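You operate a simulated robot arm through the tools that you are given. There is no shell and no other tool. Be economical: measure what you need, move in short steps, check, and stop when the job is done.

Carry out the task below with a simulated robot arm. There is one attempt and no reset: what you move stays moved.

JOB
Set the overload dial by the motor card, start the rig, trip the relay and reset it.
Fine: isolator on, reset, start; end with the isolator off and locked.
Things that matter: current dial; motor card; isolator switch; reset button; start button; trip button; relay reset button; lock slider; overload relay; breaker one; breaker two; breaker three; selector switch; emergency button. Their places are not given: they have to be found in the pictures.

It is judged by the outcome, as a careful person would: the job done as asked, and still so three seconds after it is handed in. It fails if anything else is knocked over, pushed out of place, dropped, spilled or broken.

ROBOT AND FRAMES
A 7-joint arm with a two-finger parallel gripper, fixed in place. Base frame: the origin is at the foot of the arm, x ahead of it, y to its left, z up. Lengths are in m, angles in rad, forces in N, time in s.
Its first joint turns from -1.152 to 1.152 rad. Payload 2.4 kg.
The tool frame sits at the grasp point between the pads (the TCP): z along the fingers, y along the line on which they close. The tips reach 0.03 m beyond it. Largest opening 0.094 m; finger width 0.028, thickness 0.01; the body of the gripper, 0.05 by 0.096 m, starts 0.055 m behind the TCP.
Orientation is that of the tool frame in the base frame, as [roll, pitch, yaw] about the fixed x, y, z axes, in that order (R = Rz(yaw) Ry(pitch) Rx(roll)). With the fingers straight down and closing along the base's y, the tool's x points along the base's -x, its y along +y and its z along -z.

CONTROLS
- The arm moves only by the tool jog_arm. Its argument "targets" is a list of rows, each a list of 7 numbers: the shift along the base's x, y, z in cm, then the turn, a rotation vector about the base's x, y, z in rad, then the finger opening in cm, from 0 to 9.4. In form: [[tx, ty, tz, ax, ay, az, claw], ...]. A call has 1 to 8 rows; each row shifts and turns the commanded pose from where the row before left it. Each row takes 0.2 s and may step no farther than 0.05 m and 0.15 rad from the row before; otherwise, or with a gripper value out of range, the whole call is refused. Where a pose cannot be reached the arm comes as near as it can. A force on the tool above 50 N (or 10 N above the force at the start of the call, whichever is more), or a blocked arm, ends the call early, and 0.2 s more pass. Each finger travels about 0.153 m/s and halts on what it meets, pressing with about 36 N; the grip force reading is that of the motor and also rises with nothing between the fingers. The clock runs only during rows and for 0.2 s after the last one: add rows that do not move to give the fingers time. The reply holds the time, the measured pose of the TCP, the force on the tool along the base axes, the opening and the grip force, in the units named above and with some noise.
- Cameras (640 x 400 px; columns grow to the right, rows downward): "scene" is fixed at [0.0374, 0.4681, 1.4555]; the picture's right is [-0.77, -0.64, 0.00], its down [-0.31, 0.37, -0.88] and it looks along [0.56, -0.67, -0.48] (base axes); focal length 330 px, centre (320, 200). "wrist" rides on the gripper at [0.076, 0.014, -0.103] in the tool frame; the picture's right is [-0.18, 0.98, 0.00], its down [-0.75, -0.14, -0.64] and it looks along [-0.63, -0.12, 0.77] (tool axes); focal length 243 px, centre (320, 200).
- grab_frame(camera): a new picture of that camera. It takes no simulated time.
- pixel_to_xyz(camera, pixels): for up to 12 pixels [column, row] of the newest picture of that camera ("zoom" is the newest enlarged one), the place [x, y, z] in the base frame of the surface seen there, good to about 0.003 m. It takes no simulated time.
- enlarge(camera, box): a new picture of the part [left, top, right, bottom] of that camera's present view, enlarged. It takes no simulated time.
- sign_off(): hands the job in; it is judged then, once.

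Keep the steps short. Do not move on a guess: measure, check each grasp and each placing, and mend mistakes. In all there are 80 turns and 38 pictures (those below and enlarged ones count). Leave the gripper open and the arm clear of the work at the hand-in unless told otherwise, and finish with a single line.

The tools are called after "Request:" as name(argument=value, ...) on one line, values as JSON. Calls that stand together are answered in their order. jog_arm: Moves the arm, as the interface text tells. Its arguments: {"type":"object","properties":{"targets":{"type":"array","items":{"type":"array","items":{"type":"number"}}}},"required":["targets"]} The other tools are called the same way: grab_frame (camera) takes a picture; pixel_to_xyz (camera, pixels) gives the place of the surface under pixels of a picture; enlarge (camera, box) takes an enlarged picture of a part of a camera's view; sign_off () hands the job in.

At the start:

```text
clock: 0.0
position: [0.2773, -0.1573, 1.2709]
tcp_rot: [3.141, 0.0, -3.14]
ft_force: [0.0, 0.5, 0.1]
gripper_width: 0.0937
grasp_force: 0.0
```

scene: 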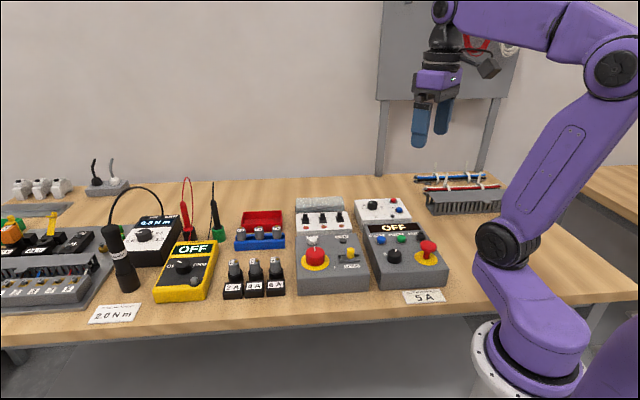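
wrist: 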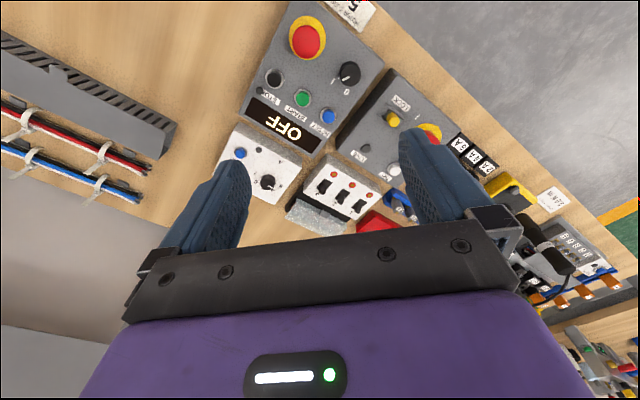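

I see the panels around scene (290-450, 195-305). I enlarge them in both cameras to read the labels.

Request:
enlarge(camera="scene", box=[285, 190, 455, 310])

Request:
enlarge(camera="wrist", box=[200, 0, 500, 240])

```text
3.33 times, centred on (370, 250) of scene
```

zoom: 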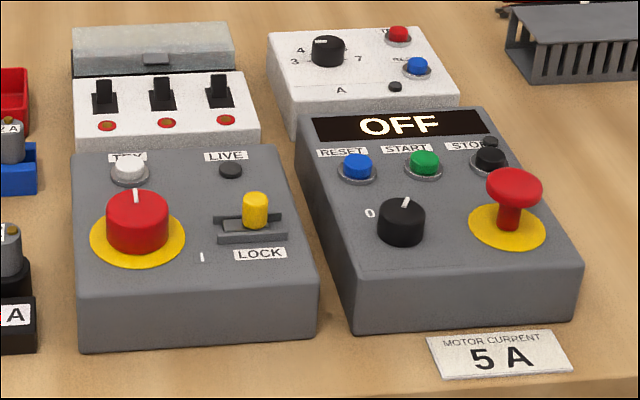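

```text
1.67 times, centred on (350, 120) of wrist
```

zoom: 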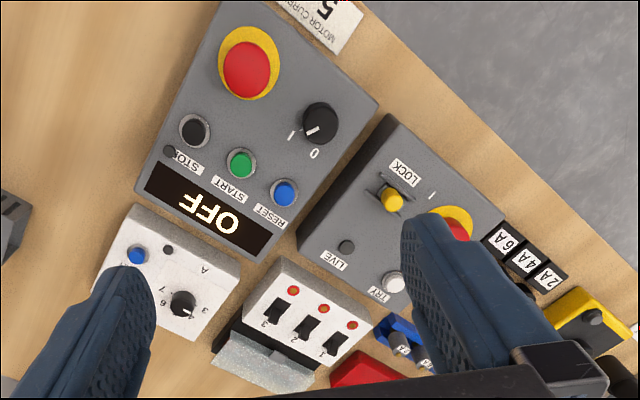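

I read "MOTOR CURRENT 5 A". The dial has a 3–7 scale, the isolator is red on yellow, and the lock slider is yellow. Next I measure places in the full views.

Request:
pixel_to_xyz(camera="zoom", pixels=[[183, 303], [137, 256], [284, 193], [241, 164], [195, 131], [319, 122], [247, 68], [393, 198], [395, 281], [277, 312], [308, 327], [337, 343]])

Request:
pixel_to_xyz(camera="scene", pixels=[[315, 253], [315, 268], [352, 250], [372, 203], [396, 211], [390, 200], [394, 253], [427, 246], [313, 215], [330, 215], [343, 214], [402, 228]])

```text
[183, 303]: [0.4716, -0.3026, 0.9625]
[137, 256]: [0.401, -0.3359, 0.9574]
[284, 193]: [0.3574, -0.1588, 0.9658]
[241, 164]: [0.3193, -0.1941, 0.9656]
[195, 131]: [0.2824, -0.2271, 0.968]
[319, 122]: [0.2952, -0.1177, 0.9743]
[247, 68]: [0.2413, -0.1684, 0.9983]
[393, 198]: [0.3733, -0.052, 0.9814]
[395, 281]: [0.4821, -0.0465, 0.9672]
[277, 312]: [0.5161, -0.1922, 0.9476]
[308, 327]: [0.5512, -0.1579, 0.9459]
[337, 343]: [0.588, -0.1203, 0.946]
```

```text
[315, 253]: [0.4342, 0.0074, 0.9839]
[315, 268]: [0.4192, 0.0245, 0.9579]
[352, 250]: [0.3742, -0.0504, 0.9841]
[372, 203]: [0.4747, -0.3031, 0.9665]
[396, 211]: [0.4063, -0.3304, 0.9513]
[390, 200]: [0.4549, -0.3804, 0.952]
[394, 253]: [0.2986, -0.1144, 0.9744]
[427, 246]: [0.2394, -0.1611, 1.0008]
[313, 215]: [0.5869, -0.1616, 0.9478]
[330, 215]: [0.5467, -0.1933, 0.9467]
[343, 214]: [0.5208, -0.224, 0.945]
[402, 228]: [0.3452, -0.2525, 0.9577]
```

The panels are turned by about 45°. I move the open gripper to about (0.40, -0.28, 1.08), high above everything, so the wrist camera looks closely at the relay.

Request:
jog_arm(targets=[[2.05, -2.05, -3.1, 0, 0, 0, 9.4], [2.05, -2.05, -3.1, 0, 0, 0, 9.4], [2.05, -2.05, -3.1, 0, 0, 0, 9.4], [2.05, -2.05, -3.1, 0, 0, 0, 9.4], [2.05, -2.05, -3.1, 0, 0, 0, 9.4], [2.05, -2.05, -3.1, 0, 0, 0, 9.4], [0, 0, 0, 0, 0, 0, 9.4]])

Request:
grab_frame(camera="wrist")

```text
clock: 1.6
position: [0.4019, -0.2812, 1.0868]
tcp_rot: [3.141, 0.0, 3.141]
ft_force: [0.7, 0.0, 0.6]
gripper_width: 0.0938
grasp_force: 0.0
```

```text
33 pictures are left
```

wrist: 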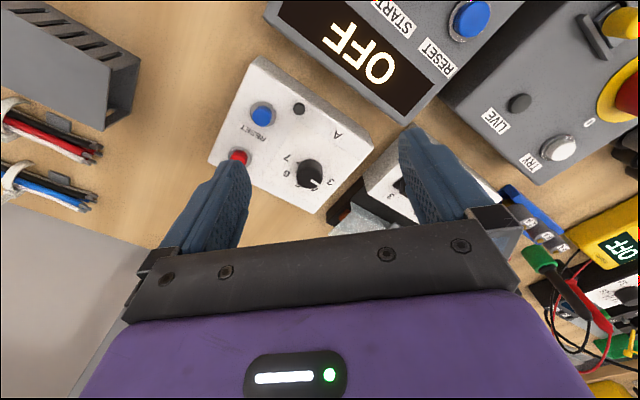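

The relay shows at (300, 150). I enlarge it to read the scale and measure its features.

Request:
enlarge(camera="wrist", box=[216, 80, 376, 200])

```text
3.33 times, centred on (296, 140) of wrist
```

zoom: 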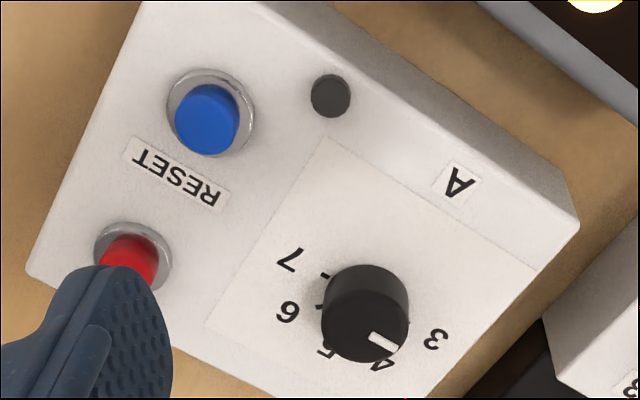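

The pointer sits between 3 and 4. I measure the numerals, the pointer and the buttons.

Request:
pixel_to_xyz(camera="zoom", pixels=[[437, 338], [380, 366], [324, 351], [287, 312], [290, 258], [364, 325], [372, 334], [397, 347], [206, 118], [130, 258], [330, 97], [250, 250]])

Request:
enlarge(camera="scene", box=[350, 194, 414, 234])

```text
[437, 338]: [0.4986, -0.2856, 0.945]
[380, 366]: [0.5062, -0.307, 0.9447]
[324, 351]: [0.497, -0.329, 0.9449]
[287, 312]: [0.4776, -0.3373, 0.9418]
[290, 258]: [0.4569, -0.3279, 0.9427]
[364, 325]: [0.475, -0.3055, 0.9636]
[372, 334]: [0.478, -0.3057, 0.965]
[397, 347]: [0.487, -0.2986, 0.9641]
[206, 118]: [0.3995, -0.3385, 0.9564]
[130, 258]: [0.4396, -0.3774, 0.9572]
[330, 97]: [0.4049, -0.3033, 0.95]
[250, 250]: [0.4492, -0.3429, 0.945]
```

```text
10.00 times, centred on (382, 214) of scene
```

zoom: 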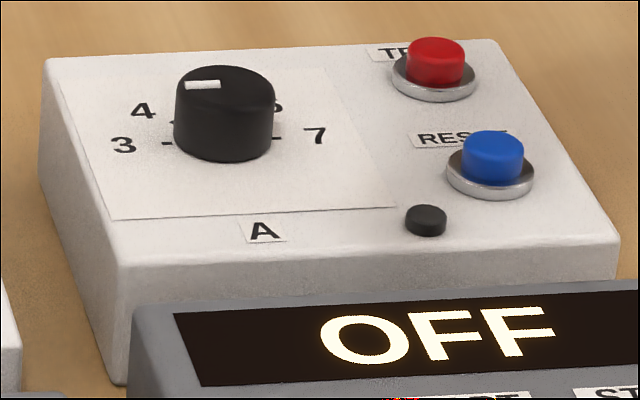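

The dial centre is about (0.4745, -0.3055) with its top at z≈0.965. The pointer is at about +30° and "5" is at about -47°, so it needs a clockwise turn of about 75°. I go above the dial, pre-turn the tool by +0.7 rad and open to 5 cm.

Request:
jog_arm(targets=[[1.5, -0.5, 0, 0, 0, 0.14, 5], [1.5, -0.5, 0, 0, 0, 0.14, 5], [1.5, -0.5, -1, 0, 0, 0.14, 5], [1.5, -0.5, -1, 0, 0, 0.14, 5], [1.26, -0.43, -2, 0, 0, 0.14, 5], [0, 0, 0, 0, 0, 0, 5]])

Request:
grab_frame(camera="wrist")

```text
clock: 3.0
position: [0.4723, -0.3049, 1.045]
tcp_rot: [3.141, 0.001, -2.439]
ft_force: [0.1, 0.3, 0.5]
gripper_width: 0.05
grasp_force: 0.1
```

```text
30 pictures are left
```

wrist: 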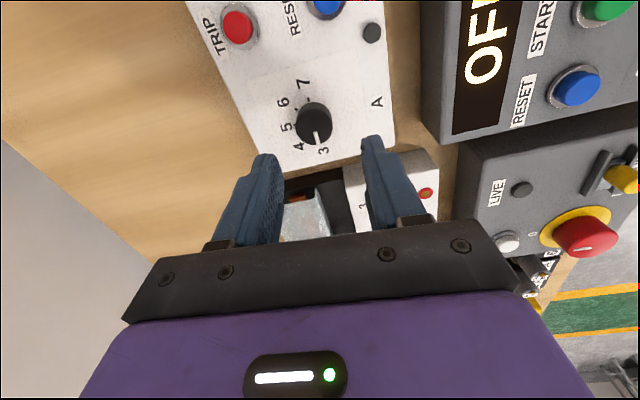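

Pointer now clearly near 3. I refine the knob centre, numerals and trip button in this view.

Request:
pixel_to_xyz(camera="wrist", pixels=[[315, 127], [318, 142], [300, 127], [330, 127], [323, 151], [298, 146], [286, 127], [283, 102], [303, 84], [238, 26], [318, 134]])

Request:
enlarge(camera="wrist", box=[264, 70, 360, 166])

```text
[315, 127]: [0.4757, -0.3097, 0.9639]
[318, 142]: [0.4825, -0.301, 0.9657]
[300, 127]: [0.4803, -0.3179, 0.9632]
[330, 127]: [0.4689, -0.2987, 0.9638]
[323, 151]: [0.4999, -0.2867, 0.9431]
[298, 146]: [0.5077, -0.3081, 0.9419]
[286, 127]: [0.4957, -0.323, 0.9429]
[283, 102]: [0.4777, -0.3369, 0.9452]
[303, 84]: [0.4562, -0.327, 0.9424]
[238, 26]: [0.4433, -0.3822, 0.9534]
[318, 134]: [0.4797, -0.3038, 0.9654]
```

```text
4.17 times, centred on (312, 118) of wrist
```

zoom: 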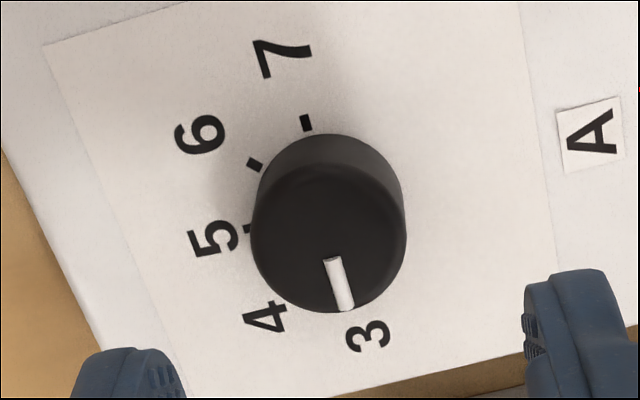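

The pointer is at 3 (≈40°), and 5 is at -45°, since the panel axis is at 45°. Dial centre ≈ (0.4755, -0.3058). I descend around it (TCP z ≈ 0.979) and close.

Request:
jog_arm(targets=[[0.33, -0.1, -3.3, 0, 0, 0, 5], [0, 0, -3.3, 0, 0, 0, 5], [0, 0, 0, 0, 0, 0, 5], [0, 0, 0, 0, 0, 0, 2.0], [0, 0, 0, 0, 0, 0, 1.8], [0, 0, 0, 0, 0, 0, 1.8]])

```text
clock: 4.4
position: [0.4762, -0.3094, 0.979]
tcp_rot: [-3.136, 0.002, -2.443]
ft_force: [15.0, -14.3, -11.3]
gripper_width: 0.0292
grasp_force: 44.4
```

Gripped at 2.9 cm width, with a sideways load of about 20 N along the closing axis, so the grip is off-centre. I shift a few mm along the force to relieve it.

Request:
jog_arm(targets=[[0.2, -0.2, 0, 0, 0, 0, 1.8], [0, 0, 0, 0, 0, 0, 1.8]])

Request:
grab_frame(camera="wrist")

```text
clock: 5.0
position: [0.4771, -0.3077, 0.978]
tcp_rot: [3.14, -0.001, -2.442]
ft_force: [1.6, -5.4, -5.3]
gripper_width: 0.0291
grasp_force: 45.0
```

```text
28 pictures are left
```

wrist: 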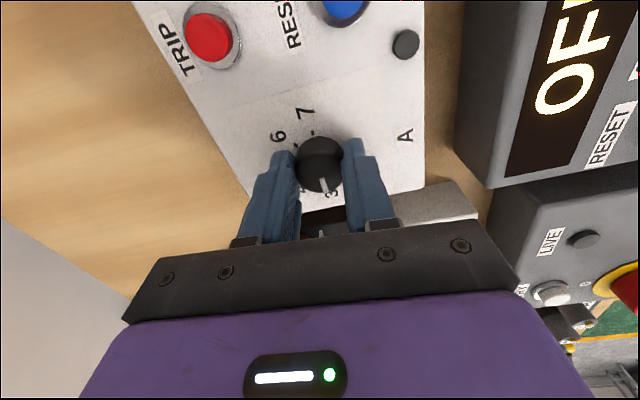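

The knob is held well between the pads. I turn it clockwise by 1.12 rad first, then the rest.

Request:
jog_arm(targets=[[0, 0, 0, 0, 0, -0.14, 1.8], [0, 0, 0, 0, 0, -0.14, 1.8], [0, 0, 0, 0, 0, -0.14, 1.8], [0, 0, 0, 0, 0, -0.14, 1.8], [0, 0, 0, 0, 0, -0.14, 1.8], [0, 0, 0, 0, 0, -0.14, 1.8], [0, 0, 0, 0, 0, -0.14, 1.8], [0, 0, 0, 0, 0, -0.14, 1.8]])

Request:
enlarge(camera="wrist", box=[240, 80, 400, 220])

```text
clock: 6.8
position: [0.4772, -0.308, 0.9779]
tcp_rot: [3.141, -0.005, 2.719]
ft_force: [-12.5, 0.5, -9.8]
gripper_width: 0.0293
grasp_force: 44.4
```

```text
2.86 times, centred on (320, 150) of wrist
```

zoom: 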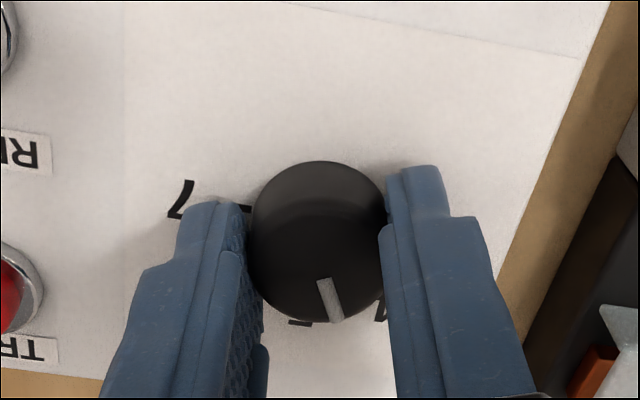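

The pointer moves with the grip, and it now sits a little short of 5. I turn the remaining ~0.36 rad.

Request:
jog_arm(targets=[[0, 0, 0, 0, 0, -0.12, 1.8], [0, 0, 0, 0, 0, -0.12, 1.8], [0, 0, 0, 0, 0, -0.12, 1.8], [0, 0, 0, 0, 0, 0, 1.8]])

Request:
enlarge(camera="wrist", box=[240, 80, 400, 220])

Request:
enlarge(camera="scene", box=[350, 194, 414, 234])

```text
clock: 7.8
position: [0.4775, -0.3073, 0.9785]
tcp_rot: [-3.141, -0.002, 2.359]
ft_force: [-18.3, 3.7, -4.3]
gripper_width: 0.0291
grasp_force: 44.3
```

```text
2.86 times, centred on (320, 150) of wrist
```

zoom: 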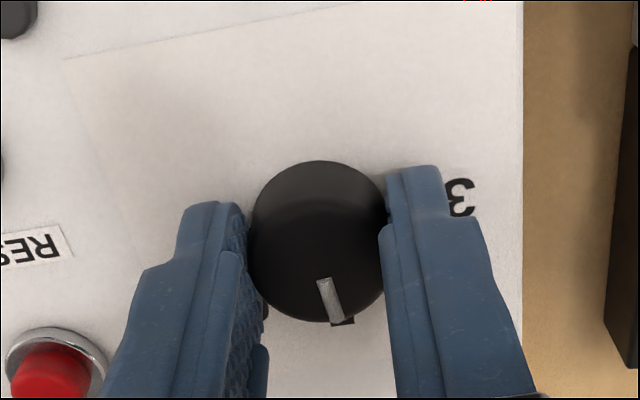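

```text
10.00 times, centred on (382, 214) of scene
```

zoom: 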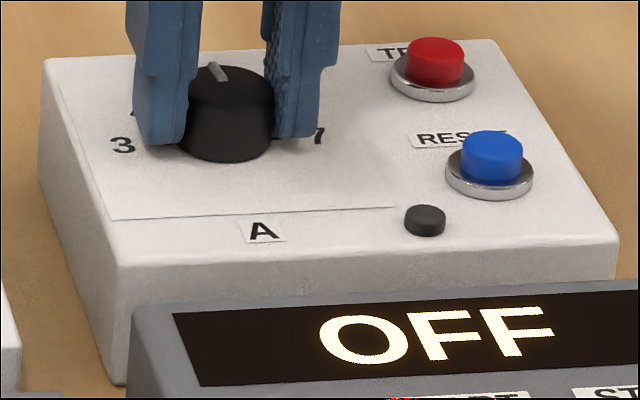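

The tick under the pointer appears to line up, but the view is partly hidden. I release, rise 6 cm and look properly.

Request:
jog_arm(targets=[[0, 0, 0, 0, 0, 0, 5], [0, 0, 0, 0, 0, 0, 5], [0, 0, 3, 0, 0, 0, 5], [0, 0, 3, 0, 0, 0, 5], [-3.0, 3.0, 2, 0, 0, 0, 7], [0, 0, 0, 0, 0, 0, 7]])

Request:
enlarge(camera="wrist", box=[240, 70, 400, 190])

Request:
enlarge(camera="scene", box=[350, 194, 414, 234])

```text
clock: 9.2
position: [0.4475, -0.2786, 1.0597]
tcp_rot: [-3.14, 0.001, 2.36]
ft_force: [0.4, 0.1, -0.3]
gripper_width: 0.0702
grasp_force: 0.1
```

```text
3.33 times, centred on (320, 130) of wrist
```

zoom: 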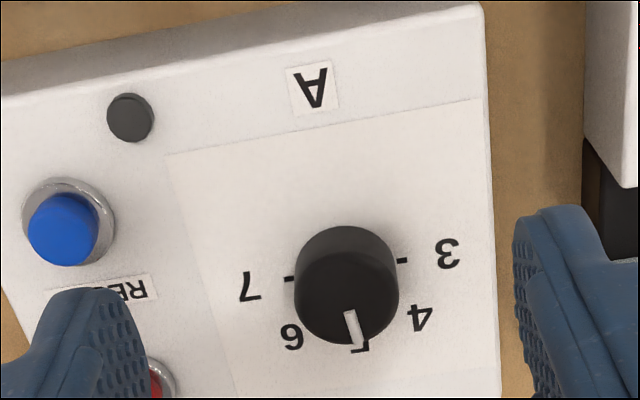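

```text
10.00 times, centred on (382, 214) of scene
```

zoom: 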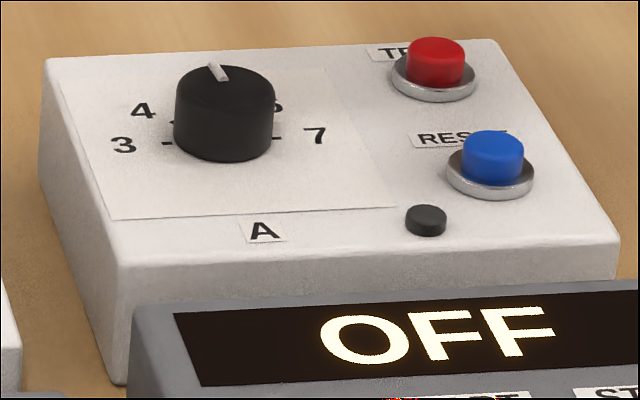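

Both views show the pointer about 7° short of the 5 tick, toward 4. I regrip and turn another -0.12 rad.

Request:
jog_arm(targets=[[3.0, -2.9, -2, 0, 0, 0, 5], [0, 0, -3, 0, 0, 0, 5], [0, 0, -3.05, 0, 0, 0, 5], [0, 0, 0, 0, 0, 0, 1.8], [0, 0, 0, 0, 0, 0, 1.8], [0, 0, 0, 0, 0, -0.12, 1.8], [0, 0, 0, 0, 0, 0, 1.8], [0, 0, 0, 0, 0, 0, 1.8]])

Request:
jog_arm(targets=[[0, 0, 0, 0, 0, 0, 5], [0, 0, 0, 0, 0, 0, 5], [0, 0, 3, 0, 0, 0, 5], [0, 0, 3, 0, 0, 0, 5], [-3.0, 3.0, 2, 0, 0, 0.12, 7], [0, 0, 0, 0, 0, 0, 7]])

Request:
enlarge(camera="wrist", box=[240, 70, 400, 190])

```text
clock: 11.0
position: [0.4769, -0.3085, 0.979]
tcp_rot: [-3.14, 0.0, 2.242]
ft_force: [-2.9, 2.8, 10.1]
gripper_width: 0.029
grasp_force: 45.2
```

```text
clock: 12.4
position: [0.4495, -0.2781, 1.0595]
tcp_rot: [-3.141, 0.0, 2.361]
ft_force: [-0.4, -0.1, 0.4]
gripper_width: 0.0701
grasp_force: 0.1
```

```text
3.33 times, centred on (320, 130) of wrist
```

zoom: 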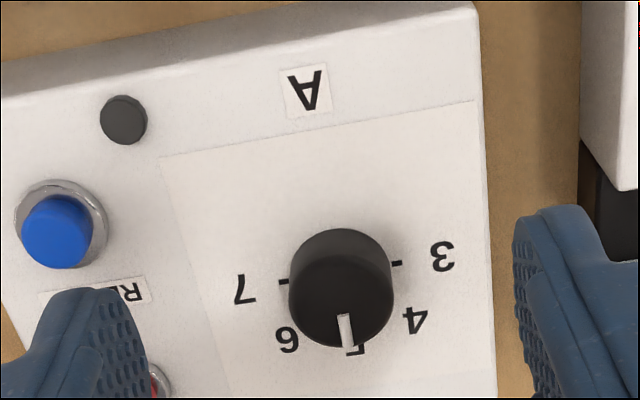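

The pointer now lines up with 5. Next is the isolator: I fly at z≥1.06 to a spot where the wrist camera looks straight at it.

Request:
jog_arm(targets=[[-1.05, 4.75, 0.6, 0, 0, 0, 7], [-1.05, 4.75, 0.6, 0, 0, 0, 7], [-1.05, 4.75, 0.6, 0, 0, 0, 7], [-1.05, 4.75, 0.6, 0, 0, 0, 7], [-1.05, 4.75, 0.6, 0, 0, 0, 7], [-1.05, 4.75, 0.6, 0, 0, 0, 7], [-1.05, 4.75, 0.6, 0, 0, 0, 7], [-1.05, 4.75, 0.6, 0, 0, 0, 7]])

Request:
grab_frame(camera="wrist")

```text
clock: 14.2
position: [0.3647, 0.1043, 1.108]
tcp_rot: [-3.141, 0.001, 2.36]
ft_force: [-0.5, -0.2, -0.6]
gripper_width: 0.07
grasp_force: 0.0
```

```text
21 pictures are left
```

wrist: 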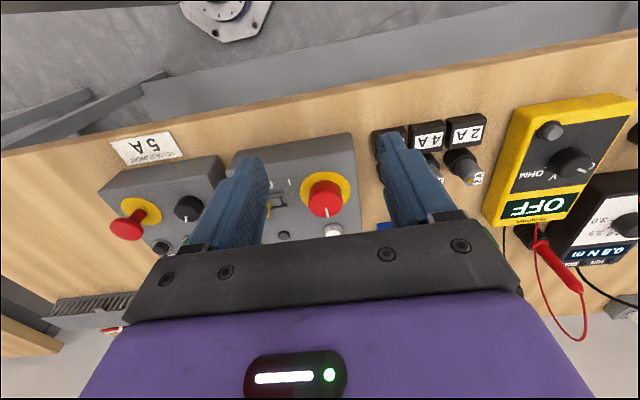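

The isolator is at (325, 198), with its white pointer toward "0". I enlarge this.

Request:
enlarge(camera="wrist", box=[225, 135, 385, 255])

Request:
pixel_to_xyz(camera="zoom", pixels=[[400, 250], [412, 300], [400, 215], [335, 245], [480, 250], [262, 185], [435, 160], [240, 135], [235, 410], [470, 380], [182, 275], [210, 250]])

```text
3.33 times, centred on (305, 195) of wrist
```

zoom: 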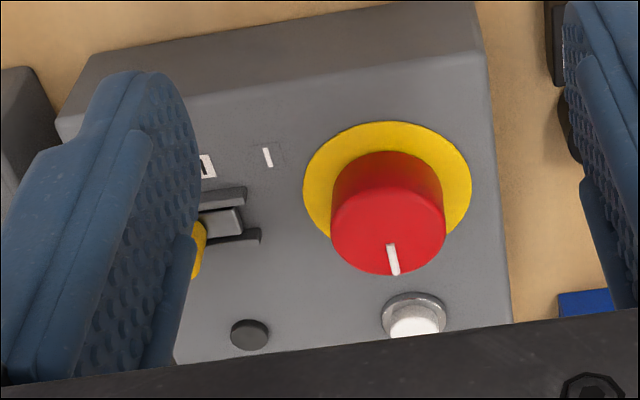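

```text
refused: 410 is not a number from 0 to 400
```

Request:
pixel_to_xyz(camera="zoom", pixels=[[387, 230], [394, 268], [388, 130], [335, 225], [442, 225], [388, 195], [267, 157], [410, 325], [220, 222], [195, 250], [262, 238], [465, 185]])

Request:
pixel_to_xyz(camera="scene", pixels=[[321, 243], [321, 247], [310, 255], [332, 255], [337, 267], [352, 254], [346, 253], [369, 253]])

```text
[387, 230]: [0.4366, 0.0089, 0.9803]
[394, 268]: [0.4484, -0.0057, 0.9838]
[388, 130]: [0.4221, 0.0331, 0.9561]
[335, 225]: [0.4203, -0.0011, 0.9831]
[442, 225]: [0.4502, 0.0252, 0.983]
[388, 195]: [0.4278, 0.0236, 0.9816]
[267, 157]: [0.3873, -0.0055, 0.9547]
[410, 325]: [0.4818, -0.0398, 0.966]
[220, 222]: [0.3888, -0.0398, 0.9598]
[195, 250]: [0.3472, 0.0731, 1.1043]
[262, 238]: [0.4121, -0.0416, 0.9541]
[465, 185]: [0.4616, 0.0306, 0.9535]
```

```text
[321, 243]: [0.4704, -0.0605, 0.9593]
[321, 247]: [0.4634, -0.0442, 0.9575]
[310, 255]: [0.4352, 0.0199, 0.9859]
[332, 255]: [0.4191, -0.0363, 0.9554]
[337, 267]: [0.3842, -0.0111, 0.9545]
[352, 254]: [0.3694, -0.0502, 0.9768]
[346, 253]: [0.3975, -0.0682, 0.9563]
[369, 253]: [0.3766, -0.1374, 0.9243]
```

The isolator is ≈4 cm across, with its centre ≈ (0.436, 0.011) and top z≈0.983. "I" lies clockwise of the pointer, to the panel's right. I go above it, pre-turn +1.05 rad and open to 6.5 cm.

Request:
jog_arm(targets=[[1.02, -1.33, -0.8, 0, 0, 0.15, 6.5], [1.02, -1.33, -0.8, 0, 0, 0.15, 6.5], [1.02, -1.33, -0.8, 0, 0, 0.15, 6.5], [1.02, -1.33, -0.8, 0, 0, 0.15, 6.5], [1.02, -1.33, -0.8, 0, 0, 0.15, 6.5], [1.02, -1.33, -0.8, 0, 0, 0.15, 6.5], [1.01, -1.35, -0.8, 0, 0, 0.15, 6.5], [0, 0, 0, 0, 0, 0, 6.5]])

Request:
grab_frame(camera="wrist")

```text
clock: 16.0
position: [0.4341, 0.0096, 1.05]
tcp_rot: [-3.141, 0.0, -2.87]
ft_force: [-0.8, 0.1, 0.7]
gripper_width: 0.0652
grasp_force: 0.1
```

```text
19 pictures are left
```

wrist: 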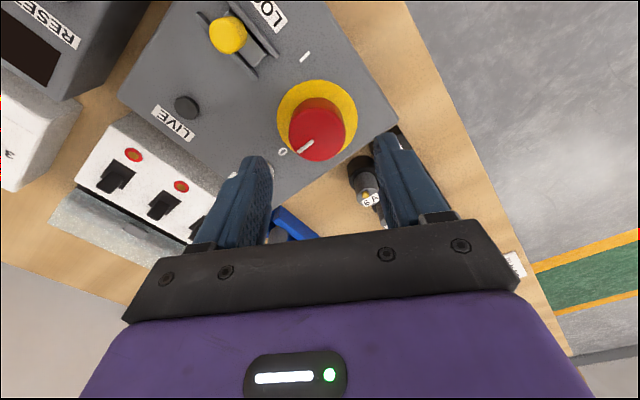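

The pointer is on "0" (283, 152) and "I" is at (305, 57). I measure these to get the turn angle.

Request:
pixel_to_xyz(camera="wrist", pixels=[[283, 152], [305, 57], [318, 135], [290, 130], [343, 130], [314, 159], [303, 146], [310, 142], [318, 82], [280, 115], [228, 35], [186, 106]])

```text
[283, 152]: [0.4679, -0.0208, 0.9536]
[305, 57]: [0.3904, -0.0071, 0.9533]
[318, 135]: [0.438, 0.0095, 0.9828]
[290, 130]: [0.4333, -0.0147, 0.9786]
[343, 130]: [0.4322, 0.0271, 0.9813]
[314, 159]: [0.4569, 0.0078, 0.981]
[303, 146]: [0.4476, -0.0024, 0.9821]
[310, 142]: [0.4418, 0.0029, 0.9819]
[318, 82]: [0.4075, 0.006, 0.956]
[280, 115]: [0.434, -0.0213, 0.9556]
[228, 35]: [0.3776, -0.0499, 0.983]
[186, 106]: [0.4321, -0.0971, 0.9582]
```

Centre ≈ (0.4355, 0.009). I descend to z≈0.992 and close on the knob.

Request:
jog_arm(targets=[[0.15, -0.05, -2.9, 0, 0, 0, 6.5], [0, 0, -2.9, 0, 0, 0, 6.5], [0, 0, 0, 0, 0, 0, 6.5], [0, 0, 0, 0, 0, 0, 3], [0, 0, 0, 0, 0, 0, 3], [0, 0, 0, 0, 0, 0, 3]])

```text
clock: 17.4
position: [0.4362, 0.0068, 0.9929]
tcp_rot: [-3.139, 0.003, -2.873]
ft_force: [9.3, -28.4, -14.6]
gripper_width: 0.0427
grasp_force: 45.3
```

Gripped at 4.3 cm, with a -28 N sideways load. I relieve it by shifting -y 0.35 cm and +x 0.1 cm.

Request:
jog_arm(targets=[[0.1, -0.35, 0, 0, 0, 0, 3], [0, 0, 0, 0, 0, 0, 3]])

```text
clock: 18.0
position: [0.4362, 0.0068, 0.9934]
tcp_rot: [3.14, -0.002, -2.871]
ft_force: [4.8, -10.7, -14.8]
gripper_width: 0.0429
grasp_force: 44.7
```

Load is lower. I shift a bit more and turn clockwise by 1.05 rad.

Request:
jog_arm(targets=[[0, -0.12, 0.1, 0, 0, 0, 3], [0, 0, 0, 0, 0, -0.15, 3], [0, 0, 0, 0, 0, -0.15, 3], [0, 0, 0, 0, 0, -0.15, 3], [0, 0, 0, 0, 0, -0.15, 3], [0, 0, 0, 0, 0, -0.15, 3], [0, 0, 0, 0, 0, -0.15, 3], [0, 0, 0, 0, 0, -0.15, 3]])

```text
clock: 19.8
position: [0.4377, 0.0083, 0.9936]
tcp_rot: [-3.139, -0.004, 2.36]
ft_force: [-5.9, 33.9, -25.6]
gripper_width: 0.0431
grasp_force: 44.5
```

Turned 1.05 rad. Load is +34 N in y, so I ease that and turn another 0.52 rad.

Request:
jog_arm(targets=[[0, 0.2, 0.1, 0, 0, 0, 3], [0, 0, 0, 0, 0, -0.13, 3], [0, 0, 0, 0, 0, -0.13, 3], [0, 0, 0, 0, 0, -0.13, 3], [0, 0, 0, 0, 0, -0.13, 3], [0, 0, 0, 0, 0, 0, 3]])

Request:
grab_frame(camera="wrist")

```text
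clock: 21.2
position: [0.439, 0.0076, 0.9951]
tcp_rot: [3.141, 0.001, 1.844]
ft_force: [-2.4, 19.1, -24.2]
gripper_width: 0.0431
grasp_force: 44.4
```

```text
18 pictures are left
```

wrist: 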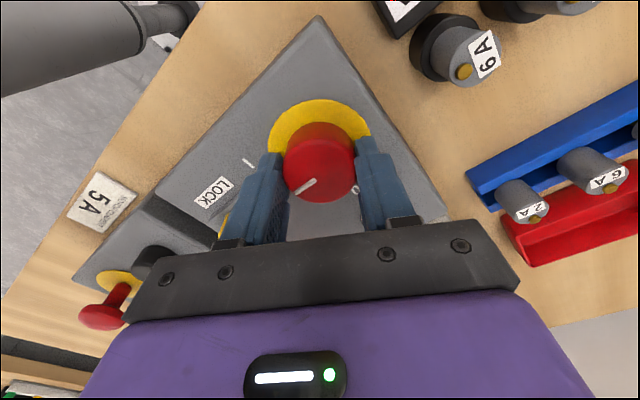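

The pointer turned with the grip and is still ~20° short of "I". I continue clockwise by 0.39 rad.

Request:
jog_arm(targets=[[0, 0.15, 0.1, 0, 0, -0.13, 3], [0, 0, 0, 0, 0, -0.13, 3], [0, 0, 0, 0, 0, -0.13, 3], [0, 0, 0, 0, 0, 0, 3]])

Request:
jog_arm(targets=[[0, 0, 0, 0, 0, 0, 6.5], [0, 0, 0, 0, 0, 0, 6.5], [0, 0, 4, 0, 0, 0, 6.5], [0, 0, 4, 0, 0, 0.15, 6.5], [0, 0, 0, 0, 0, 0.15, 6.5]])

Request:
grab_frame(camera="wrist")

```text
clock: 22.2
position: [0.4382, 0.0058, 0.9968]
tcp_rot: [3.137, 0.0, 1.449]
ft_force: [-2.8, -5.2, 7.9]
gripper_width: 0.0432
grasp_force: 44.9
```

```text
clock: 23.4
position: [0.4371, 0.0088, 1.0768]
tcp_rot: [3.141, -0.001, 1.752]
ft_force: [-0.4, -0.4, 0.3]
gripper_width: 0.0647
grasp_force: 0.0
```

```text
17 pictures are left
```

wrist: 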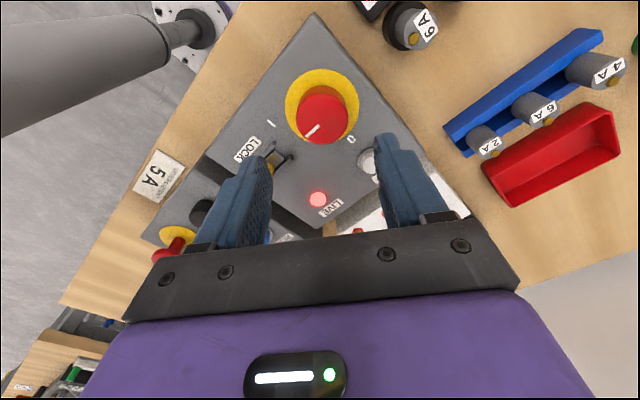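

The LIVE lamp is lit, so the isolator is on. Now I move toward the motor box with fingers closed and yaw back to the panel angle, and take a scene close-up of the box.

Request:
jog_arm(targets=[[-1.6, -3.3, 0, 0, 0, 0.15, 3], [-1.6, -3.3, 0, 0, 0, 0.15, 0], [-1.6, -3.3, 0, 0, 0, 0.15, 0], [-1.6, -3.3, 0, 0, 0, 0.15, 0], [-1.6, -3.5, 0, 0, 0, 0, 0], [0, 0, 0, 0, 0, 0, 0]])

Request:
grab_frame(camera="wrist")

Request:
enlarge(camera="scene", box=[285, 190, 455, 310])

```text
clock: 24.8
position: [0.3587, -0.158, 1.0735]
tcp_rot: [-3.141, 0.0, 2.351]
ft_force: [-0.1, 0.2, -0.3]
gripper_width: 0.0
grasp_force: 33.1
```

```text
16 pictures are left
```

wrist: 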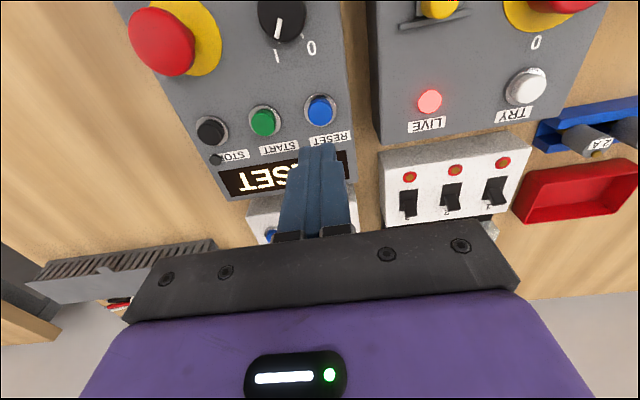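

```text
3.33 times, centred on (370, 250) of scene
```

zoom: 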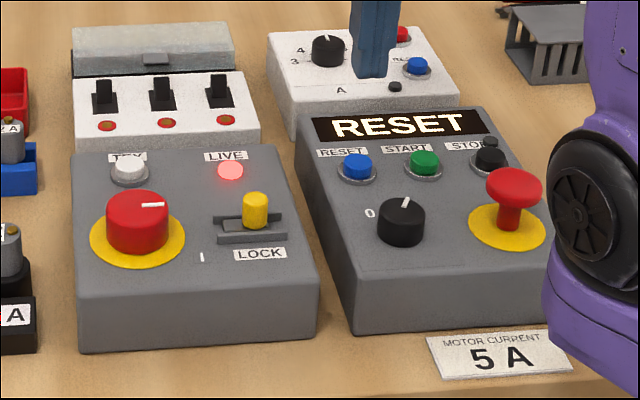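

The display reads "RESET" and the selector is at I. I measure the button tops in both views.

Request:
pixel_to_xyz(camera="wrist", pixels=[[321, 107], [321, 114], [263, 122], [208, 131], [320, 130], [216, 160]])

Request:
pixel_to_xyz(camera="zoom", pixels=[[357, 160], [425, 157], [398, 35], [417, 66], [489, 155], [402, 330]])

```text
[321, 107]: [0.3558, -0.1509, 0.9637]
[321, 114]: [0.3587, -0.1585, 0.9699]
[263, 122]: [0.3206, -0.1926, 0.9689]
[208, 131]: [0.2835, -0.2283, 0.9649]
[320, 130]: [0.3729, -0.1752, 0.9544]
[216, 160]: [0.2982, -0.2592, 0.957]
```

```text
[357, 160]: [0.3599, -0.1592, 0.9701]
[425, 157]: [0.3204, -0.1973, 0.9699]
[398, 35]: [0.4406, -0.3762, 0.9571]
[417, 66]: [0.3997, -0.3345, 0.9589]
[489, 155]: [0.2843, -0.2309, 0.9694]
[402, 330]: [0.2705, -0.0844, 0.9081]
```

Reset is at (0.358, -0.157) with top z≈0.970, directly under the fingertips. I press it in small steps.

Request:
jog_arm(targets=[[0, 0, -3.5, 0, 0, 0, 0], [0, 0, -3.3, 0, 0, 0, 0], [0, 0, -0.4, 0, 0, 0, 0], [0, 0, -0.3, 0, 0, 0, 0], [0, 0, -0.3, 0, 0, 0, 0]])

```text
clock: 26.0
position: [0.3589, -0.1581, 0.9969]
tcp_rot: [-3.141, 0.0, 2.35]
ft_force: [0.8, -1.0, 1.4]
gripper_width: 0.0
grasp_force: 32.9
```

Little force yet (tip ≈0.967). I press a few more mm.

Request:
jog_arm(targets=[[0, 0, -0.3, 0, 0, 0, 0], [0, 0, -0.3, 0, 0, 0, 0], [0, 0, 0, 0, 0, 0, 0]])

Request:
enlarge(camera="scene", box=[350, 194, 446, 254])

```text
clock: 26.8
position: [0.3584, -0.159, 0.992]
tcp_rot: [3.141, 0.0, 2.353]
ft_force: [1.4, 0.5, 4.5]
gripper_width: 0.0
grasp_force: 32.4
```

```text
6.67 times, centred on (398, 224) of scene
```

zoom: 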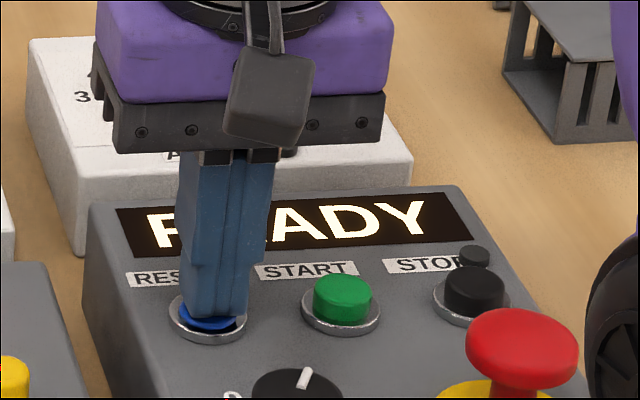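

The display says READY. I lift 4 cm, shift to start at (0.320, -0.195) and press the same depth.

Request:
jog_arm(targets=[[0, 0, 4, 0, 0, 0, 0], [-1.92, -1.8, 0, 0, 0, 0, 0], [-1.92, -1.8, 0, 0, 0, 0, 0], [0, 0, 0, 0, 0, 0, 0], [0, 0, -3, 0, 0, 0, 0], [0, 0, -0.6, 0, 0, 0, 0], [0, 0, -0.4, 0, 0, 0, 0], [0, 0, 0, 0, 0, 0, 0]])

Request:
enlarge(camera="scene", box=[350, 194, 446, 254])

```text
clock: 28.6
position: [0.3187, -0.1948, 0.9917]
tcp_rot: [-3.141, 0.0, 2.351]
ft_force: [1.3, 1.6, 3.3]
gripper_width: 0.0
grasp_force: 33.4
```

```text
6.67 times, centred on (398, 224) of scene
```

zoom: 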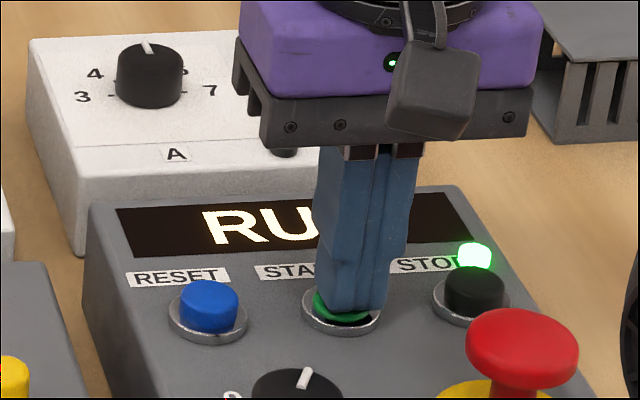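

RUN with green lamp. Next I lift to z≈1.05, fly to the trip button at (0.441, -0.378), and stop above it to check.

Request:
jog_arm(targets=[[0, 0, 5, 0, 0, 0, 0], [2.44, -3.66, 0, 0, 0, 0, 0], [2.44, -3.66, 0, 0, 0, 0, 0], [2.44, -3.66, 0, 0, 0, 0, 0], [2.44, -3.66, 0, 0, 0, 0, 0], [2.44, -3.66, -1, 0, 0, 0, 0], [0, 0, 0, 0, 0, 0, 0]])

Request:
grab_frame(camera="wrist")

```text
clock: 30.2
position: [0.4437, -0.3785, 1.0302]
tcp_rot: [-3.141, 0.001, 2.352]
ft_force: [-1.4, 0.8, 0.8]
gripper_width: 0.0001
grasp_force: 33.1
```

```text
12 pictures are left
```

wrist: 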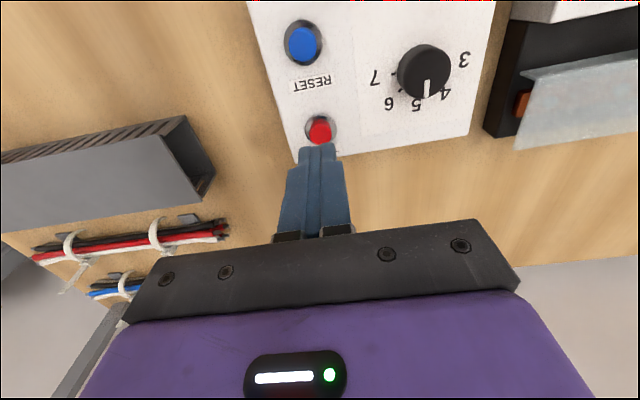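

Request:
pixel_to_xyz(camera="wrist", pixels=[[320, 126], [320, 133], [303, 38], [303, 46]])

```text
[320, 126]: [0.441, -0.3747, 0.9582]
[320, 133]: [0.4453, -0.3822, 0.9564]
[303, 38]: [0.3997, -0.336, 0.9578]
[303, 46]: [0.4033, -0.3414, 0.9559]
```

The tip is over trip (centre ≈ (0.443, -0.378), top ≈0.958). I press.

Request:
jog_arm(targets=[[0, 0, -3.8, 0, 0, 0, 0], [0, 0, -0.5, 0, 0, 0, 0], [0, 0, -0.4, 0, 0, 0, 0], [0, 0, -0.4, 0, 0, 0, 0], [0, 0, 0, 0, 0, 0, 0]])

Request:
enlarge(camera="scene", box=[350, 194, 446, 254])

```text
clock: 31.4
position: [0.4418, -0.3773, 0.9809]
tcp_rot: [-3.14, 0.005, 2.35]
ft_force: [3.1, -0.1, 7.5]
gripper_width: 0.0
grasp_force: 33.3
```

```text
6.67 times, centred on (398, 224) of scene
```

zoom: 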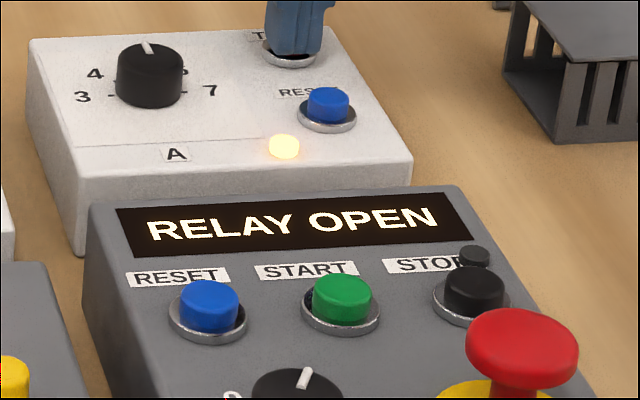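

"RELAY OPEN" with the amber lamp lit: the relay is tripped. Now I lift and press the relay's blue reset at (0.401, -0.338).

Request:
jog_arm(targets=[[0, 0, 4.2, 0, 0, 0, 0], [-2.1, 2.0, 0, 0, 0, 0, 0], [-2.1, 2.0, 0, 0, 0, 0, 0], [0, 0, 0, 0, 0, 0, 0], [0, 0, -3.2, 0, 0, 0, 0], [0, 0, -0.6, 0, 0, 0, 0], [0, 0, -0.4, 0, 0, 0, 0], [0, 0, 0, 0, 0, 0, 0]])

Request:
enlarge(camera="scene", box=[350, 194, 430, 244])

```text
clock: 33.2
position: [0.4002, -0.3386, 0.9808]
tcp_rot: [3.141, 0.0, 2.351]
ft_force: [-1.7, 3.5, 10.3]
gripper_width: 0.0
grasp_force: 33.4
```

```text
8.00 times, centred on (390, 219) of scene
```

zoom: 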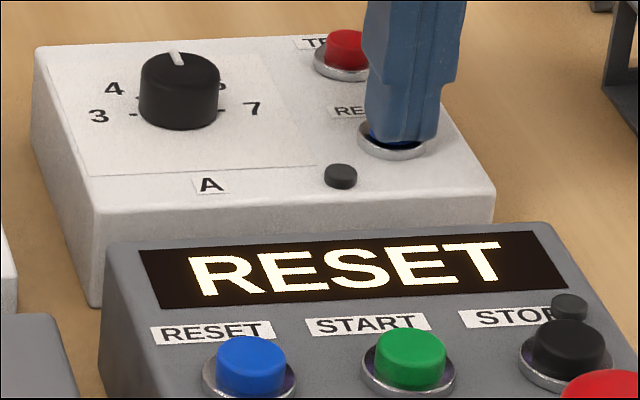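

The relay lamp is off and the trip cleared (the display asks "RESET"). The dial still reads 5. Next I switch the isolator off, so I lift and fly back above it.

Request:
jog_arm(targets=[[0, 0, 4.5, 0, 0, 0, 0], [0, 0, 4.5, 0, 0, 0, 0], [0.46, 4.6, 0, 0, 0, -0.08, 0], [0.46, 4.6, 0, 0, 0, -0.08, 0], [0.46, 4.6, 0, 0, 0, -0.08, 0], [0.46, 4.6, 0, 0, 0, -0.08, 0], [0.46, 4.6, 0, 0, 0, -0.08, 0], [0.46, 4.6, 0, 0, 0, -0.08, 0]])

Request:
jog_arm(targets=[[0.47, 3.7, 0, 0, 0, 0, 6.5], [0.47, 3.5, 0, 0, 0, 0, 6.5], [0, 0, -2, 0, 0, 0, 6.5], [0, 0, 0, 0, 0, 0, 6.5]])

Request:
grab_frame(camera="wrist")

```text
clock: 35.0
position: [0.426, -0.0608, 1.0707]
tcp_rot: [3.141, 0.0, 1.869]
ft_force: [-0.1, 0.3, 0.1]
gripper_width: 0.0
grasp_force: 33.3
```

```text
clock: 36.0
position: [0.436, 0.011, 1.0518]
tcp_rot: [-3.141, 0.0, 1.87]
ft_force: [-0.5, 0.5, -0.6]
gripper_width: 0.065
grasp_force: 0.1
```

```text
9 pictures are left
```

wrist: 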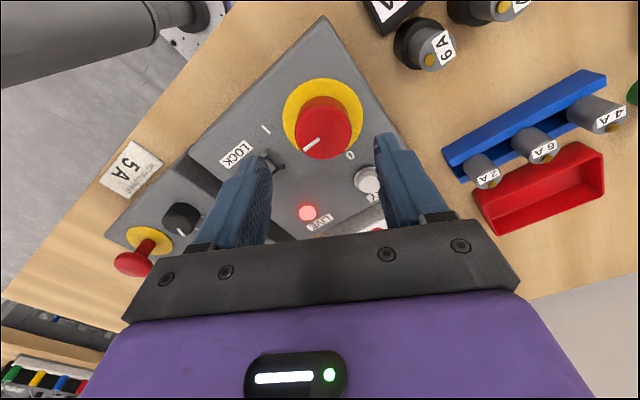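

I'm above the isolator. I align to (0.4375, 0.007), descend to z≈0.993 and grip.

Request:
jog_arm(targets=[[0.15, -0.4, -3, 0, 0, 0, 6.5], [0, 0, -2.85, 0, 0, 0, 6.5], [0, 0, 0, 0, 0, 0, 6.5], [0, 0, 0, 0, 0, 0, 3], [0, 0, 0, 0, 0, 0, 3], [0, 0, 0, 0, 0, 0, 3]])

```text
clock: 37.4
position: [0.4382, 0.0059, 0.9929]
tcp_rot: [3.138, 0.003, 1.871]
ft_force: [14.0, 2.4, -17.9]
gripper_width: 0.0429
grasp_force: 45.0
```

Gripped well. I turn it counter-clockwise, back toward 0: first 1.05 rad.

Request:
jog_arm(targets=[[0.1, 0, 0.1, 0, 0, 0.15, 3], [0, 0, 0, 0, 0, 0.15, 3], [0, 0, 0, 0, 0, 0.15, 3], [0, 0, 0, 0, 0, 0.15, 3], [0, 0, 0, 0, 0, 0.15, 3], [0, 0, 0, 0, 0, 0.15, 3], [0, 0, 0, 0, 0, 0.15, 3]])

Request:
jog_arm(targets=[[0, 0, 0, 0, 0, 0.15, 3], [0, 0, 0, 0, 0, 0.15, 3], [0, 0, 0, 0, 0, 0.15, 3], [0, 0, 0, 0, 0, 0.13, 3], [0, 0, 0, 0, 0, 0, 3]])

Request:
grab_frame(camera="wrist")

```text
clock: 39.0
position: [0.4389, 0.0072, 0.9923]
tcp_rot: [-3.141, -0.002, 2.925]
ft_force: [6.2, 0.0, -31.1]
gripper_width: 0.0427
grasp_force: 44.8
```

```text
clock: 40.2
position: [0.4383, 0.0059, 0.9948]
tcp_rot: [3.14, 0.0, -2.782]
ft_force: [1.8, 12.3, -7.6]
gripper_width: 0.0431
grasp_force: 45.0
```

```text
8 pictures are left
```

wrist: 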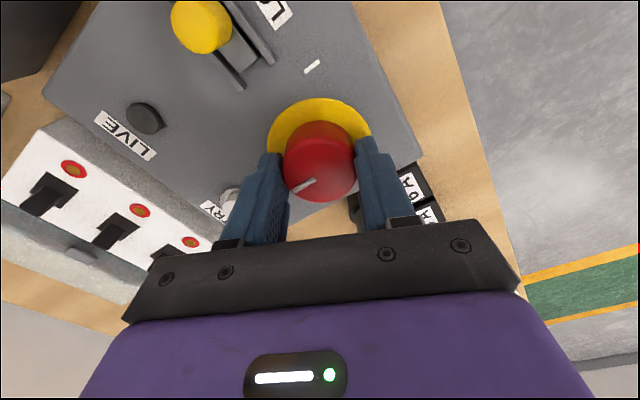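

LIVE is off and the pointer is back at 0. I release, rise, and turn the yaw back to 2.36 to look at the lock slider.

Request:
jog_arm(targets=[[0, 0, 0, 0, 0, 0, 6.5], [0, 0, 0, 0, 0, 0, 6.5], [0, 0, 4, 0, 0, 0, 6.5], [-1.5, -0.5, 3.5, 0, 0, -0.15, 6.5], [-1.5, -0.5, 0, 0, 0, -0.15, 6.5], [-1.5, -0.5, 0, 0, 0, -0.15, 6.5], [-1, -0.5, 0, 0, 0, -0.15, 4], [0, 0, 0, 0, 0, -0.15, 4]])

Request:
jog_arm(targets=[[0, 0, 0, 0, 0, -0.15, 4], [0, 0, 0, 0, 0, -0.15, 4], [0, 0, 0, 0, 0, -0.09, 4]])

Request:
grab_frame(camera="wrist")

```text
clock: 42.0
position: [0.3838, -0.013, 1.069]
tcp_rot: [3.141, 0.001, 2.747]
ft_force: [0.6, -0.1, 0.2]
gripper_width: 0.0398
grasp_force: 0.1
```

```text
clock: 42.8
position: [0.3851, -0.0124, 1.0675]
tcp_rot: [3.141, 0.0, 2.358]
ft_force: [-0.4, 0.1, -0.1]
gripper_width: 0.0403
grasp_force: 0.1
```

```text
7 pictures are left
```

wrist: 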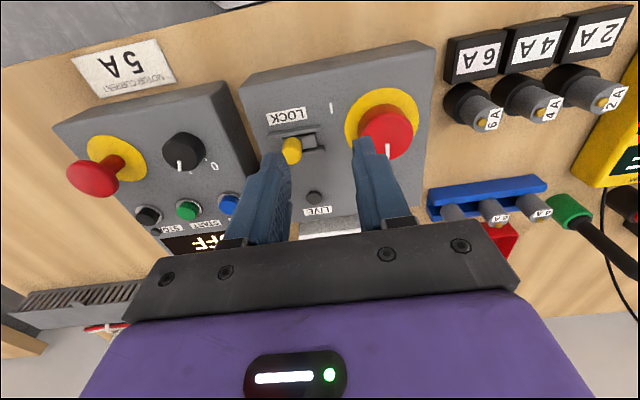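

Request:
enlarge(camera="wrist", box=[260, 90, 356, 180])

Request:
pixel_to_xyz(camera="wrist", pixels=[[290, 142], [290, 150], [284, 150], [300, 150], [310, 141], [325, 138], [272, 140], [322, 130], [280, 133], [327, 148]])

```text
4.44 times, centred on (308, 135) of wrist
```

zoom: 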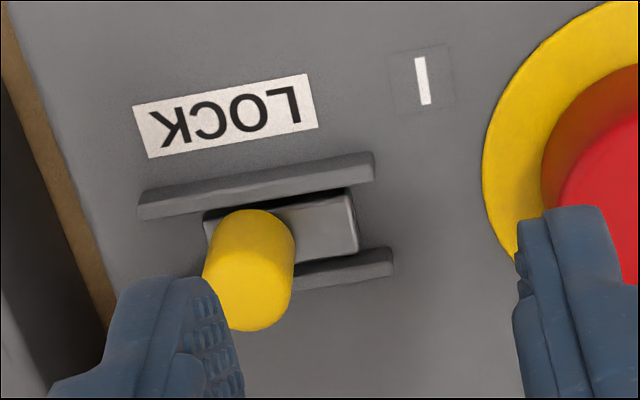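

```text
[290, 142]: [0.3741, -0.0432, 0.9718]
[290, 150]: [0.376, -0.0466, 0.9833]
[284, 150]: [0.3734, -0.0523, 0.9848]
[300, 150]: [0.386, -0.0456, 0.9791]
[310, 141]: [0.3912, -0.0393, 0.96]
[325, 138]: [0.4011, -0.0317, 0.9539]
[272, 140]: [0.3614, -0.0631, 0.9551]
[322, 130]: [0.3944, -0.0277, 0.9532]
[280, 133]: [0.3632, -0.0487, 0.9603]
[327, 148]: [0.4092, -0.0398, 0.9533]
```

The slider knob is at ≈(0.3765, -0.049), top z≈0.984. It sits on a bolt that runs between rails along the panel's left-right axis. I descend around it (TCP z≈0.997, fingertips above the rails) and grip gently.

Request:
jog_arm(targets=[[-0.43, -1.83, 0, 0, 0, 0, 4], [-0.43, -1.83, 0, 0, 0, 0, 4], [0, 0, -3.5, 0, 0, 0, 4], [0, 0, -3.5, 0, 0, 0, 4], [0, 0, 0, 0, 0, 0, 4], [0, 0, 0, 0, 0, 0, 2.4], [0, 0, 0, 0, 0, 0, 2.4]])

Request:
grab_frame(camera="wrist")

```text
clock: 44.4
position: [0.3757, -0.0487, 0.9972]
tcp_rot: [-3.141, 0.0, 2.36]
ft_force: [0.1, -0.2, 0.2]
gripper_width: 0.0242
grasp_force: 0.1
```

```text
5 pictures are left
```

wrist: 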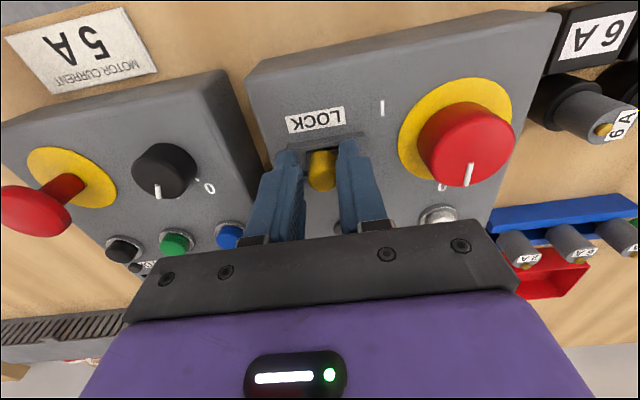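

The knob is centred between the fingers. I close on it and test-push 6 mm toward the isolator, watching the force.

Request:
jog_arm(targets=[[0, 0, 0, 0, 0, 0, 1.4], [0, 0, 0, 0, 0, 0, 1.4], [0.14, 0.14, 0, 0, 0, 0, 1.4], [0.14, 0.14, 0, 0, 0, 0, 1.4], [0.14, 0.14, 0, 0, 0, 0, 1.4], [0, 0, 0, 0, 0, 0, 1.4]])

```text
clock: 45.8
position: [0.3799, -0.0452, 0.9974]
tcp_rot: [-3.14, -0.002, 2.36]
ft_force: [3.1, -4.2, -42.5]
gripper_width: 0.0172
grasp_force: 45.3
```

The slider moves freely toward the isolator (about 5.5 mm, little side force). I ease the vertical load and continue.

Request:
jog_arm(targets=[[0, 0, -0.15, 0, 0, 0, 1.4], [0.2, 0.2, 0, 0, 0, 0, 1.4], [0.2, 0.2, 0, 0, 0, 0, 1.4], [0, 0, 0, 0, 0, 0, 1.4]])

```text
clock: 46.8
position: [0.3836, -0.0408, 0.9983]
tcp_rot: [3.141, 0.0, 2.364]
ft_force: [-12.7, 12.8, 39.5]
gripper_width: 0.0174
grasp_force: 44.9
```

About 11 mm moved so far. I continue, backing z off slightly.

Request:
jog_arm(targets=[[0, 0, 0.08, 0, 0, 0, 1.4], [0.2, 0.2, 0, 0, 0, 0, 1.4], [0.2, 0.2, 0, 0, 0, 0, 1.4], [0, 0, 0, 0, 0, 0, 1.4]])

Request:
jog_arm(targets=[[0.2, 0.2, 0, 0, 0, 0, 1.4], [0.2, 0.2, 0, 0, 0, 0, 1.4], [0, 0, 0, 0, 0, 0, 1.4]])

```text
clock: 47.8
position: [0.3858, -0.0378, 0.9971]
tcp_rot: [-3.14, 0.0, 2.36]
ft_force: [-12.4, 10.8, 29.8]
gripper_width: 0.0171
grasp_force: 45.6
```

```text
clock: 48.6
position: [0.3899, -0.034, 0.9977]
tcp_rot: [-3.141, -0.002, 2.362]
ft_force: [-11.3, 9.8, 31.7]
gripper_width: 0.0171
grasp_force: 44.7
```

About 20 mm moved with no end stop felt. I check with a picture.

Request:
enlarge(camera="wrist", box=[200, 50, 520, 250])

```text
2.00 times, centred on (360, 150) of wrist
```

zoom: 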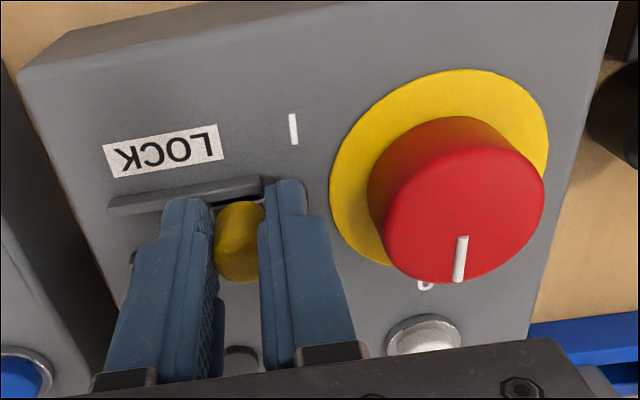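

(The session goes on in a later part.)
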